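You operate a simulated robot arm through the tools that you are given. There is no shell and no other tool. Be economical: measure what you need, move in short steps, check, and stop when the job is done.

Carry out the task below with a simulated robot arm. There is one attempt and no reset: what you move stays moved.

TASK
Put the jar labelled "1" from the long steel bench on top of the green cable coil and the jar that says "2" on the yellow cover.
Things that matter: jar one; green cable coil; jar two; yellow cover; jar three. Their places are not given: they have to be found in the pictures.

It is judged by the outcome, as a careful person would: the job done as asked, and still so three seconds after it is handed in. It fails if anything else is knocked over, pushed out of place, dropped, spilled or broken.

THE ROBOT
A 7-joint arm with a two-finger parallel gripper, fixed in place. Base frame: the origin is at the foot of the arm, x ahead of it, y to its left, z up; the work surface is at about z = 0. Lengths are in m, angles in degrees, forces in N, time in s.
With the tool pointing down near the work surface it reaches from about 0.24 to 0.62 m from the base axis. Its first joint turns from -66.0 to 66.0 degrees. Payload 2.6 kg.
Tool frame: the origin (TCP) lies between the finger pads and is the grasp point; the fingertips stand 0.03 m ahead of it; z points along the fingers, y is the line along which they close. The gripper opens to 0.094 m. The fingers are 0.028 m wide and 0.01 m thick; the gripper's body (0.05 by 0.096 m) begins 0.055 m behind the TCP.
Orientation is that of the tool frame in the base frame, as [roll, pitch, yaw] about the fixed x, y, z axes, in that order (R = Rz(yaw) Ry(pitch) Rx(roll)). With the fingers straight down and closing along the base's y, the tool's x points along the base's -x, its y along +y and its z along -z.

THE INTERFACE
- The arm moves only by the tool apply_moves. Its argument "moves" is a list of rows, each a list of 7 numbers: the shift along the base's x, y, z in cm, then the turn, a rotation vector about the base's x, y, z in degrees, then the opening in per cent of the stroke, from 0 (shut) to 100 (fully open). In form: [[x, y, z, wx, wy, wz, gripper], ...]. A call has 1 to 12 rows; each row shifts and turns the commanded pose from where the row before left it. A row lasts 0.2 s, in which the tool goes at most 0.05 m and 8.6 degrees; a call with a longer step from one row to the next is refused whole, and so is a gripper value outside its range. A pose out of reach is approached as far as the arm can. The call stops where the force on the tool passes 40 N (or 10 N more than at its start, if that is more) or the arm is blocked; 0.2 s more then pass. The fingers move at their own pace (about 0.072 m/s each) and stop on an object; they squeeze with about 28 N. The grip force told is the motor's: it shows also when the fingers shut on nothing. Time passes only in rows, and 0.2 s behind the last, so rows that do not move let the fingers close. It gives the time, the measured TCP pose, the force on the tool (base axes), the opening and the grip force at its end, in the units of the frame above (readings bear some noise).
- Cameras (640 x 400 px; columns grow to the right, rows downward): "scene" is fixed at [0.0192, 0.4273, 0.5514]; the picture's right is [-0.88, -0.47, 0.00], its down [-0.33, 0.60, -0.73] and it looks along [0.35, -0.64, -0.69] (base axes); focal length 285 px, centre (320, 200). "wrist" rides on the gripper at [-0.037, 0, -0.058] in the tool frame; the picture's right is [0.00, -1.00, 0.00], its down [0.97, 0.00, -0.24] and it looks along [0.24, 0.00, 0.97] (tool axes); focal length 218 px, centre (320, 200).
- get_image(camera): a new picture of that camera. No time passes.
- pixel_to_xyz(camera, pixels): for up to 12 pixels [column, row] of the newest picture of that camera ("zoom" is the newest enlarged one), the place [x, y, z] in the base frame of the surface seen there, good to about 0.003 m. No time passes.
- zoom(camera, box): a new picture of the part [left, top, right, bottom] of that camera's present view, enlarged. No time passes.
- job_done(): hands the job in; it is judged then, once.

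Work in short steps. Measure before you move; look again where a grasp or a placing could have gone wrong, and mend it. You have 60 turns and 14 pictures in all, the two below and enlarged ones among them. Open the gripper and draw the arm clear of the work before you hand the job in, unless the task says otherwise; then end with one line.

The tools are called after "Call:" as a command line: name --pt "numbers of a row" for each row, then --argument value for the rest, lists and objects as JSON in quotes. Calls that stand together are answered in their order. apply_moves: Moves the arm, as the interface text tells. Its arguments: {"type":"object","properties":{"moves":{"type":"array"}},"required":["moves"]} The other tools are called the same way: get_image (camera) takes a picture; pixel_to_xyz (camera, pixels) gives the place of the surface under pixels of a picture; zoom (camera, box) takes an enlarged picture of a part of a camera's view; job_done () hands the job in.

At the start:

```text
time_s: 0.0
eef_pos: [0.3143, -0.1491, 0.2658]
tcp_rot: [179.9, -0.1, -180.0]
wrist_force: [-0.1, -0.5, 0.5]
grip_width: 0.0942
grip_force: 0.1
```

scene: 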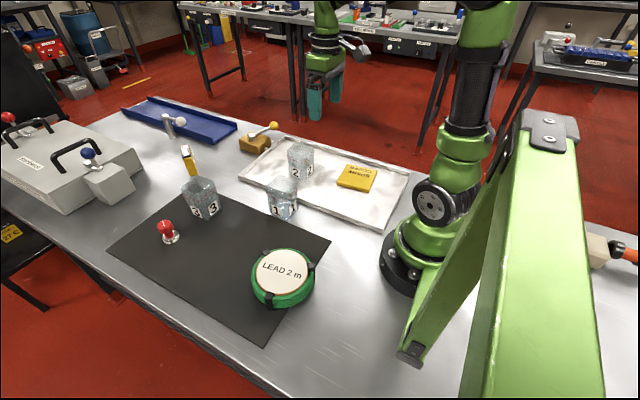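
wrist: 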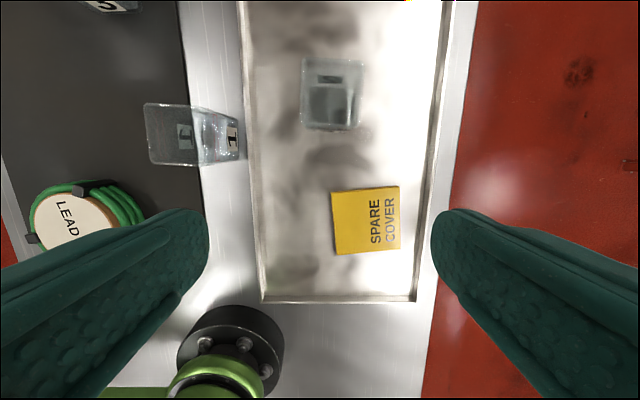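

The scene shows jar 1 near (282,197), jar 2 near (300,160), jar 3 near (201,200), the coil at (282,278) and the cover at (357,178). I'll zoom in and measure.

Call:
zoom --camera "scene" --box '[160, 120, 420, 320]'

Call:
pixel_to_xyz --camera "scene" --pixels '[[282, 184], [282, 200], [275, 212], [300, 150], [300, 165], [357, 178], [283, 272], [254, 290], [312, 270], [201, 200], [340, 184], [375, 175]]'

Call:
pixel_to_xyz --camera "wrist" --pixels '[[332, 92], [190, 135], [335, 192], [398, 188], [400, 247], [336, 253], [152, 110], [152, 160], [235, 115], [237, 157], [306, 62], [362, 65]]'

```text
2.00 times, centred on (290, 220) of scene
```

zoom: 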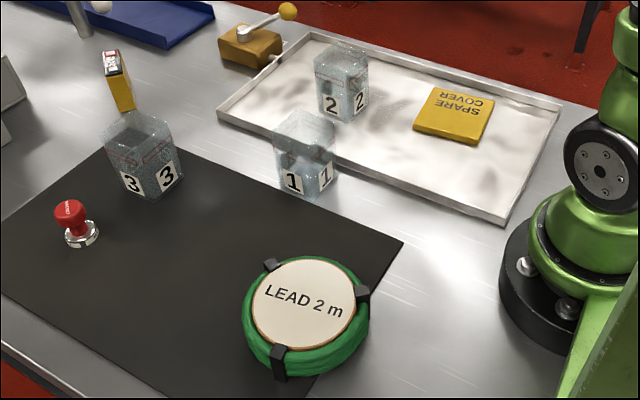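

```text
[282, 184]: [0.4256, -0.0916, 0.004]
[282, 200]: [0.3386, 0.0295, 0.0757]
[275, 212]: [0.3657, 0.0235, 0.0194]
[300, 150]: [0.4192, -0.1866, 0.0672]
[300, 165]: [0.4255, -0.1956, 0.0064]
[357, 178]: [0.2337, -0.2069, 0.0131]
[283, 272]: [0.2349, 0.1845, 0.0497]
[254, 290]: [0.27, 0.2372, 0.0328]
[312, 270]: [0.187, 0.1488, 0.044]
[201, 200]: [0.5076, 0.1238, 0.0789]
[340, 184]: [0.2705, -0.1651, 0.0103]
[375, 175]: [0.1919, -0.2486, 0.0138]
```

```text
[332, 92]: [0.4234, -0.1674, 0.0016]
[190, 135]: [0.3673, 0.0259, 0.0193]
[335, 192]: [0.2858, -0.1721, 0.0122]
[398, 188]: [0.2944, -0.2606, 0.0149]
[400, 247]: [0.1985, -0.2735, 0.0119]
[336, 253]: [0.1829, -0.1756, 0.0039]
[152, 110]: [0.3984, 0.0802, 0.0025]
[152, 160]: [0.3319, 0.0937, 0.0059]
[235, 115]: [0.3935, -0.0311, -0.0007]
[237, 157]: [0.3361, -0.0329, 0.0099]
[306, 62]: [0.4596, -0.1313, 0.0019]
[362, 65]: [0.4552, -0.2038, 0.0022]
```

The jars are transparent, so depth through the glass is unreliable. I'll measure their opaque labels, plus the cover corners and the coil top, in the zoom.

Call:
pixel_to_xyz --camera "zoom" --pixels '[[286, 175], [299, 189], [320, 183], [332, 168], [323, 105], [338, 112], [356, 108], [366, 98], [306, 115], [342, 45]]'

Call:
pixel_to_xyz --camera "zoom" --pixels '[[304, 266], [310, 346], [258, 307], [352, 300], [270, 264], [363, 294], [280, 350], [415, 128], [475, 142], [493, 98], [432, 88], [410, 155]]'

```text
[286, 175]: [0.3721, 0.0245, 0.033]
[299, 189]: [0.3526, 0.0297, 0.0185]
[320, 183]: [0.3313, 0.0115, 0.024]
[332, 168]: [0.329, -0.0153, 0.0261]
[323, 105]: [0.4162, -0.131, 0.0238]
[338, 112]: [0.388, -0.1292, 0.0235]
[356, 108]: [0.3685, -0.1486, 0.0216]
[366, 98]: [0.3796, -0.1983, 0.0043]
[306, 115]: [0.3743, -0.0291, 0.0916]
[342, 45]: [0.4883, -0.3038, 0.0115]
```

```text
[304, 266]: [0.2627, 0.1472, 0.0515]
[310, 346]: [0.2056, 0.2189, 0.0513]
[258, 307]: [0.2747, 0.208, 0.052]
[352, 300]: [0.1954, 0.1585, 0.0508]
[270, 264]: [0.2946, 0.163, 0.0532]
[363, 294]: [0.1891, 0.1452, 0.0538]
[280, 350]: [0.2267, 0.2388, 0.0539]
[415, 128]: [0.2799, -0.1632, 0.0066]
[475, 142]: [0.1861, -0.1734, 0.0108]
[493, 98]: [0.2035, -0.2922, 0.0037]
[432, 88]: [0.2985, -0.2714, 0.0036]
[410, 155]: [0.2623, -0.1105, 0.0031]
```

The coil centre is about (0.235, 0.183) with its top at 0.052. The cover centre is about (0.238, -0.218) with its top at about 0.013. I'll move over jar 1 to see its orientation from above.

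Call:
apply_moves --pt "2.5 3 0 0 0 0 100" --pt "2 4 0 0 0 0 100" --pt "2 4 0 0 0 0 100" --pt "0 4 0 0 0 0 100" --pt "0 0 0 0 0 0 100"

Call:
get_image --camera "wrist"

```text
time_s: 1.2
eef_pos: [0.3781, 0.0014, 0.2658]
tcp_rot: [-180.0, 0.0, -180.0]
wrist_force: [-0.4, -0.1, 0.0]
grip_width: 0.0941
grip_force: 0.0
```

```text
10 pictures are left
```

wrist: 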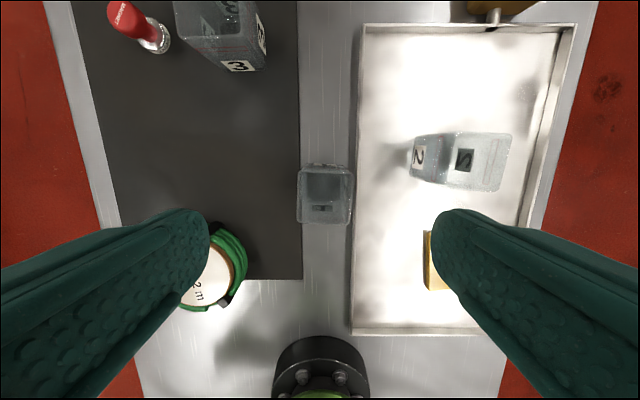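

Jar 1 is at about (325,194) and nearly aligned with the axes. I'll zoom in on it.

Call:
zoom --camera "wrist" --box '[280, 145, 376, 241]'

Call:
zoom --camera "wrist" --box '[390, 100, 540, 220]'

```text
4.17 times, centred on (328, 193) of wrist
```

zoom: 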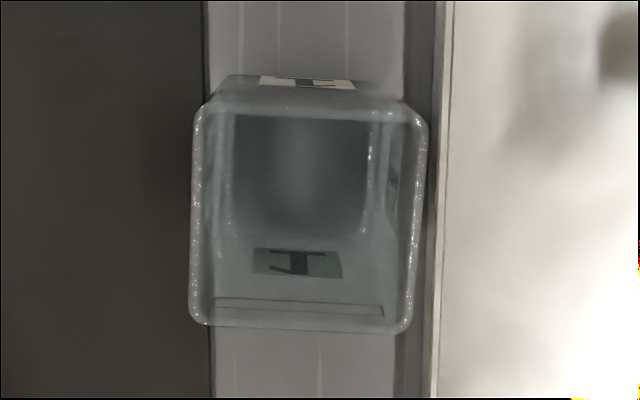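

```text
3.33 times, centred on (465, 160) of wrist
```

zoom: 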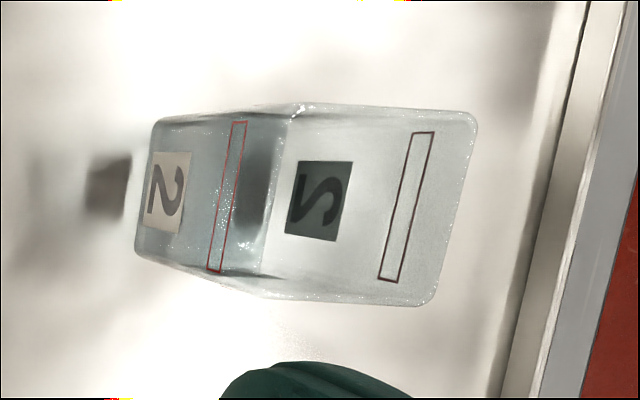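

Jar 1's rim spans about 6.1 cm, with its centre at about (0.360, -0.003) and turned about -4°. The label faces agree with this. I'll align above it and descend.

Call:
apply_moves --pt "-1.8 -0.45 0 0 0 -4 100" --pt "0 0 -4 0 0 0 100" --pt "0 0 -4 0 0 0 100" --pt "0 0 -3 0 0 0 100" --pt "0 0 -3 0 0 0 100" --pt "0 0 -2.5 0 0 0 100" --pt "0 0 -2.5 0 0 0 100" --pt "0 0 -2 0 0 0 100" --pt "0 0 0 0 0 0 100"

Call:
get_image --camera "wrist"

```text
time_s: 3.2
eef_pos: [0.3627, -0.0016, 0.0545]
tcp_rot: [-180.0, 0.0, 176.0]
wrist_force: [-0.7, 0.2, -0.8]
grip_width: 0.0938
grip_force: 0.1
```

```text
7 pictures are left
```

wrist: 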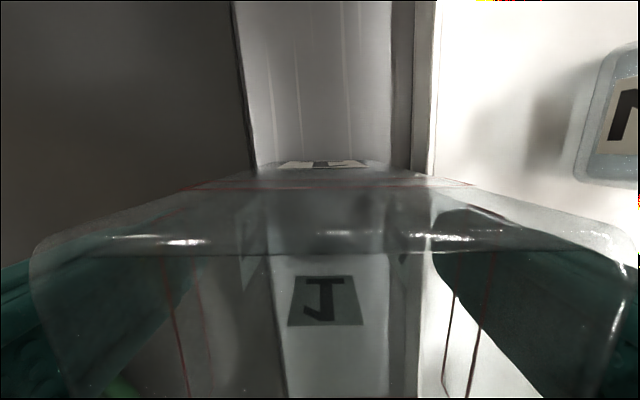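

The jar sits between the fingers, roughly centred. I'll close on it.

Call:
apply_moves --pt "0 0 0 0 0 0 45" --pt "0 0 0 0 0 0 45" --pt "0 0 0 0 0 0 45" --pt "0 0 0 0 0 0 45"

```text
time_s: 4.2
eef_pos: [0.3613, -0.0024, 0.0554]
tcp_rot: [179.9, 0.1, 176.0]
wrist_force: [0.7, 0.1, 0.2]
grip_width: 0.0639
grip_force: 27.3
```

Gripped at 0.064 with 27 N. I'll lift the jar and carry it over the coil.

Call:
apply_moves --pt "0 0 2 0 0 0 45" --pt "0 0 4 0 0 0 45" --pt "0 0 5 0 0 0 45" --pt "-2 3 1 0 0 0 45" --pt "-2 3.5 0 0 0 0 45" --pt "-2.6 3.5 0 0 0 0 45" --pt "-2 3 0 0 0 0 45" --pt "-2 3 0 0 0 0 45" --pt "-2 2.5 0 0 0 0 45" --pt "0 0 0 0 0 0 45"

Call:
get_image --camera "scene"

```text
time_s: 6.4
eef_pos: [0.2338, 0.1828, 0.1758]
tcp_rot: [180.0, 0.0, 176.1]
wrist_force: [-0.2, -0.8, -0.4]
grip_width: 0.0637
grip_force: 28.1
```

```text
6 pictures are left
```

scene: 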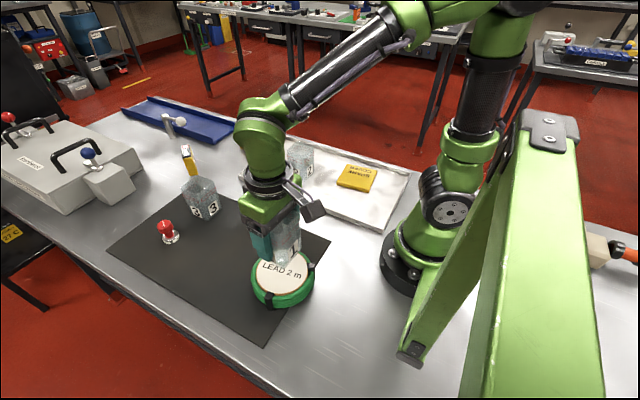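

The jar is over the disc. I'll lower it slowly to contact, which I expect at a TCP height of about 0.107.

Call:
apply_moves --pt "0.1 0 -3 0 0 0 45" --pt "0 0 -2 0 0 0 45" --pt "0 0 -1 0 0 0 45" --pt "0 0 -0.4 0 0 0 45" --pt "0 0 -0.3 0 0 0 45" --pt "0 0 0 0 0 0 45"

```text
time_s: 7.8
eef_pos: [0.2364, 0.1807, 0.11]
tcp_rot: [180.0, 0.0, 176.0]
wrist_force: [-0.7, -0.2, 0.0]
grip_width: 0.0634
grip_force: 27.4
```

Call:
apply_moves --pt "0 0 -0.2 0 0 0 45" --pt "0 0 -0.1 0 0 0 45" --pt "0 0 0 0 0 0 45"

```text
time_s: 8.6
eef_pos: [0.2361, 0.1806, 0.107]
tcp_rot: [179.8, 0.1, 175.9]
wrist_force: [-6.8, -4.3, 25.4]
grip_width: 0.0638
grip_force: 28.3
```

There is contact at 25 N. I'll ease off 1 mm, open, and look.

Call:
apply_moves --pt "0 0 0.1 0 0 0 45" --pt "0 0 0 0 0 0 70" --pt "0 0 0 0 0 0 95" --pt "0 0 0 0 0 0 100" --pt "0 0 0 0 0 0 100"

Call:
zoom --camera "scene" --box '[200, 170, 360, 320]'

```text
time_s: 9.8
eef_pos: [0.2363, 0.1812, 0.1071]
tcp_rot: [-180.0, 0.0, 176.1]
wrist_force: [-0.7, -0.5, 0.7]
grip_width: 0.0938
grip_force: 0.2
```

```text
2.67 times, centred on (280, 245) of scene
```

zoom: 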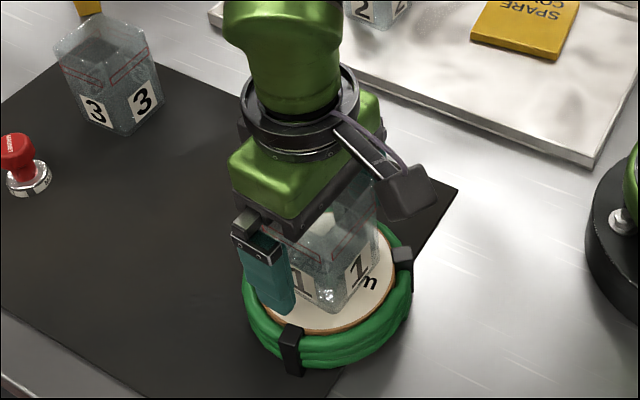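

Jar 1 stands flat on the coil. I'll rise straight up and go over jar 2, roughly (0.40, -0.16).

Call:
apply_moves --pt "0 0 3 0 0 0 100" --pt "0 0 4 0 0 0 100" --pt "0 0 5 0 0 0 100" --pt "0 0 4 0 0 0 100" --pt "2.2 -4.2 0 0 0 0 100" --pt "2.2 -4.3 0 0 0 0 100" --pt "2.2 -4.3 0 0 0 0 100" --pt "2.2 -4.3 0 0 0 0 100" --pt "2.2 -4.3 0 0 0 0 100" --pt "2.2 -4.3 0 0 0 0 100" --pt "2.2 -4.3 0 0 0 0 100" --pt "2.2 -4.2 0 0 0 0 100"

Call:
apply_moves --pt "0 0 0 0 0 0 100"

Call:
get_image --camera "wrist"

```text
time_s: 12.4
eef_pos: [0.4135, -0.162, 0.2682]
tcp_rot: [-179.9, -0.1, 176.1]
wrist_force: [1.0, 0.5, 0.1]
grip_width: 0.0942
grip_force: 0.0
```

```text
time_s: 12.8
eef_pos: [0.4139, -0.1614, 0.2691]
tcp_rot: [-180.0, 0.0, 176.1]
wrist_force: [0.1, 0.2, 0.2]
grip_width: 0.094
grip_force: 0.0
```

```text
4 pictures are left
```

wrist: 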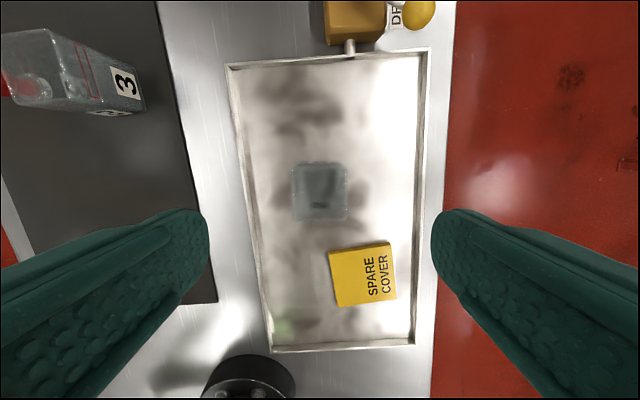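

Jar 2 is at about (319,191) and the cover at about (363,274). I'll zoom in to get the jar's edges and the cover corners.

Call:
zoom --camera "wrist" --box '[270, 150, 370, 230]'

Call:
pixel_to_xyz --camera "wrist" --pixels '[[332, 254], [386, 246], [393, 297], [339, 304], [363, 274], [350, 290], [345, 260], [270, 200], [260, 200]]'

```text
5.00 times, centred on (320, 190) of wrist
```

zoom: 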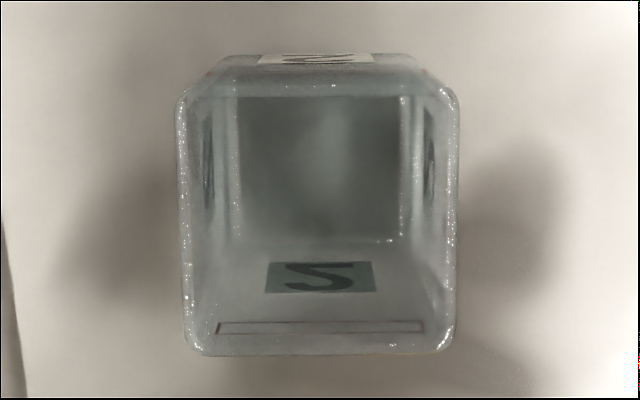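

```text
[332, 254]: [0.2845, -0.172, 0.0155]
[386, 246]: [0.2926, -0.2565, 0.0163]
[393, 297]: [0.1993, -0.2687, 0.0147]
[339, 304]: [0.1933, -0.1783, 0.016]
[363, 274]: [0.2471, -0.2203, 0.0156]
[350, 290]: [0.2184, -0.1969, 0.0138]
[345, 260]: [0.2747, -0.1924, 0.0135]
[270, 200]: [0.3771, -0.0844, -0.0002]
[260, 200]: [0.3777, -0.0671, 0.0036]
```

Jar 2's centre is at about (0.400, -0.160), already square with the gripper. The cover centre is about (0.242, -0.219) with its top at 0.015. I'll descend on jar 2 and close.

Call:
apply_moves --pt "-1.3 0.1 0 0 0 0 100" --pt "0 0 -4 0 0 0 100" --pt "0 0 -4 0 0 0 100" --pt "0 0 -3.2 0 0 0 100" --pt "0 0 -3 0 0 0 100" --pt "0 0 -2.5 0 0 0 100" --pt "0 0 -2.5 0 0 0 100" --pt "0 0 -2 0 0 0 100" --pt "0 0 0 0 0 0 100"

Call:
apply_moves --pt "0 0 0 0 0 0 45" --pt "0 0 0 0 0 0 45" --pt "0 0 0 0 0 0 45" --pt "0 0 0 0 0 0 45"

```text
time_s: 14.8
eef_pos: [0.4005, -0.1615, 0.0549]
tcp_rot: [180.0, -0.1, 176.0]
wrist_force: [0.3, 0.3, 0.3]
grip_width: 0.0942
grip_force: 0.1
```

```text
time_s: 15.8
eef_pos: [0.3997, -0.1608, 0.056]
tcp_rot: [180.0, -0.1, 176.1]
wrist_force: [-0.1, -1.0, 0.2]
grip_width: 0.0638
grip_force: 27.5
```

Gripped at 0.064. I'll lift jar 2 and carry it over the cover.

Call:
apply_moves --pt "0 0 2 0 0 0 45" --pt "0 0 3 0 0 0 45" --pt "0 0 3 0 0 0 45" --pt "-3 -1 0 0 0 0 45" --pt "-3.5 -1.3 0 0 0 0 45" --pt "-3.5 -1.3 0 0 0 0 45" --pt "-3 -1.2 0 0 0 0 45" --pt "-2.7 -1 0 0 0 0 45" --pt "0 0 0 0 0 0 45" --pt "0 0 -3 0 0 0 45" --pt "0 0 -2 0 0 0 45" --pt "0 0 0 0 0 0 45"

Call:
get_image --camera "scene"

```text
time_s: 18.4
eef_pos: [0.2448, -0.2186, 0.0858]
tcp_rot: [180.0, 0.0, 176.0]
wrist_force: [0.3, 0.4, -0.4]
grip_width: 0.0639
grip_force: 27.9
```

```text
2 pictures are left
```

scene: 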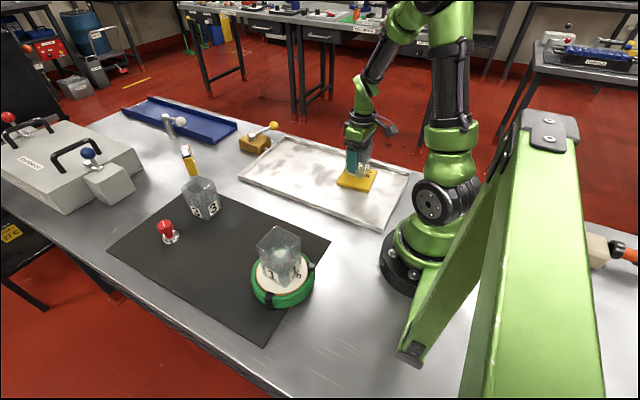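

Jar 1 stands well and jar 2 is over the cover. I'll lower slowly to contact, which I expect at a TCP height of about 0.069.

Call:
apply_moves --pt "-0.1 0 -0.8 0 0 0 45" --pt "0 0 -0.4 0 0 0 45" --pt "0 0 -0.15 0 0 0 45" --pt "0 0 -0.1 0 0 0 45" --pt "0 0 0 0 0 0 45"

```text
time_s: 19.6
eef_pos: [0.2416, -0.2186, 0.0712]
tcp_rot: [-180.0, 0.0, 176.1]
wrist_force: [0.0, -0.3, -0.7]
grip_width: 0.0636
grip_force: 27.5
```

Call:
apply_moves --pt "0 0 -0.15 0 0 0 45" --pt "0 0 0 0 0 0 45"

```text
time_s: 20.2
eef_pos: [0.241, -0.2171, 0.0684]
tcp_rot: [-180.0, 0.0, 176.0]
wrist_force: [-0.6, 0.4, -0.4]
grip_width: 0.0635
grip_force: 28.6
```

Call:
apply_moves --pt "0 0 -0.15 0 0 0 45" --pt "0 0 0 0 0 0 45"

```text
time_s: 20.8
eef_pos: [0.2426, -0.2175, 0.0684]
tcp_rot: [-180.0, 0.1, 176.0]
wrist_force: [0.6, 0.5, -0.8]
grip_width: 0.0636
grip_force: 28.0
```

Call:
apply_moves --pt "0 0 -0.1 0 0 0 45" --pt "0 0 0 0 0 0 45"

```text
time_s: 21.4
eef_pos: [0.2417, -0.2168, 0.0665]
tcp_rot: [179.9, 0.1, 176.0]
wrist_force: [-3.5, 1.6, 14.3]
grip_width: 0.0635
grip_force: 28.0
```

Contact reads 14 N. I'll release, rise straight up, and withdraw.

Call:
apply_moves --pt "0 0 0.05 0 0 0 45" --pt "0 0 0 0 0 0 70" --pt "0 0 0 0 0 0 95" --pt "0 0 0 0 0 0 100" --pt "0 0 1 0 0 0 100" --pt "0 0 4 0 0 0 100" --pt "0 0 5 0 0 0 100" --pt "0 0 5 0 0 0 100" --pt "0 0 3 0 0 0 100" --pt "3 3 0 0 0 0 100" --pt "3 3 0 0 0 0 100" --pt "0 0 0 0 0 0 100"

Call:
get_image --camera "scene"

```text
time_s: 24.0
eef_pos: [0.3027, -0.1581, 0.2484]
tcp_rot: [-179.9, 0.0, 176.1]
wrist_force: [0.5, -0.6, 0.8]
grip_width: 0.0938
grip_force: 0.0
```

```text
1 pictures are left
```

scene: 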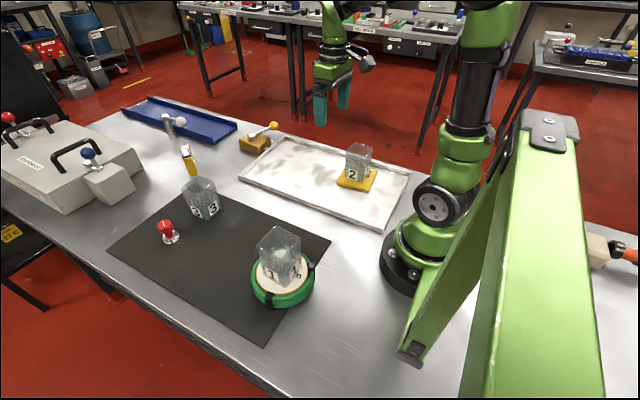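

Both jars stand upright on their targets, jar 3 is where it was, and the arm is clear. I'm handing the job in.

Call:
job_done

```text
The job is handed in.
```

Jar 1 is on the green cable coil and jar 2 is on the yellow cover; both were upright in the last picture, and nothing else looked disturbed.
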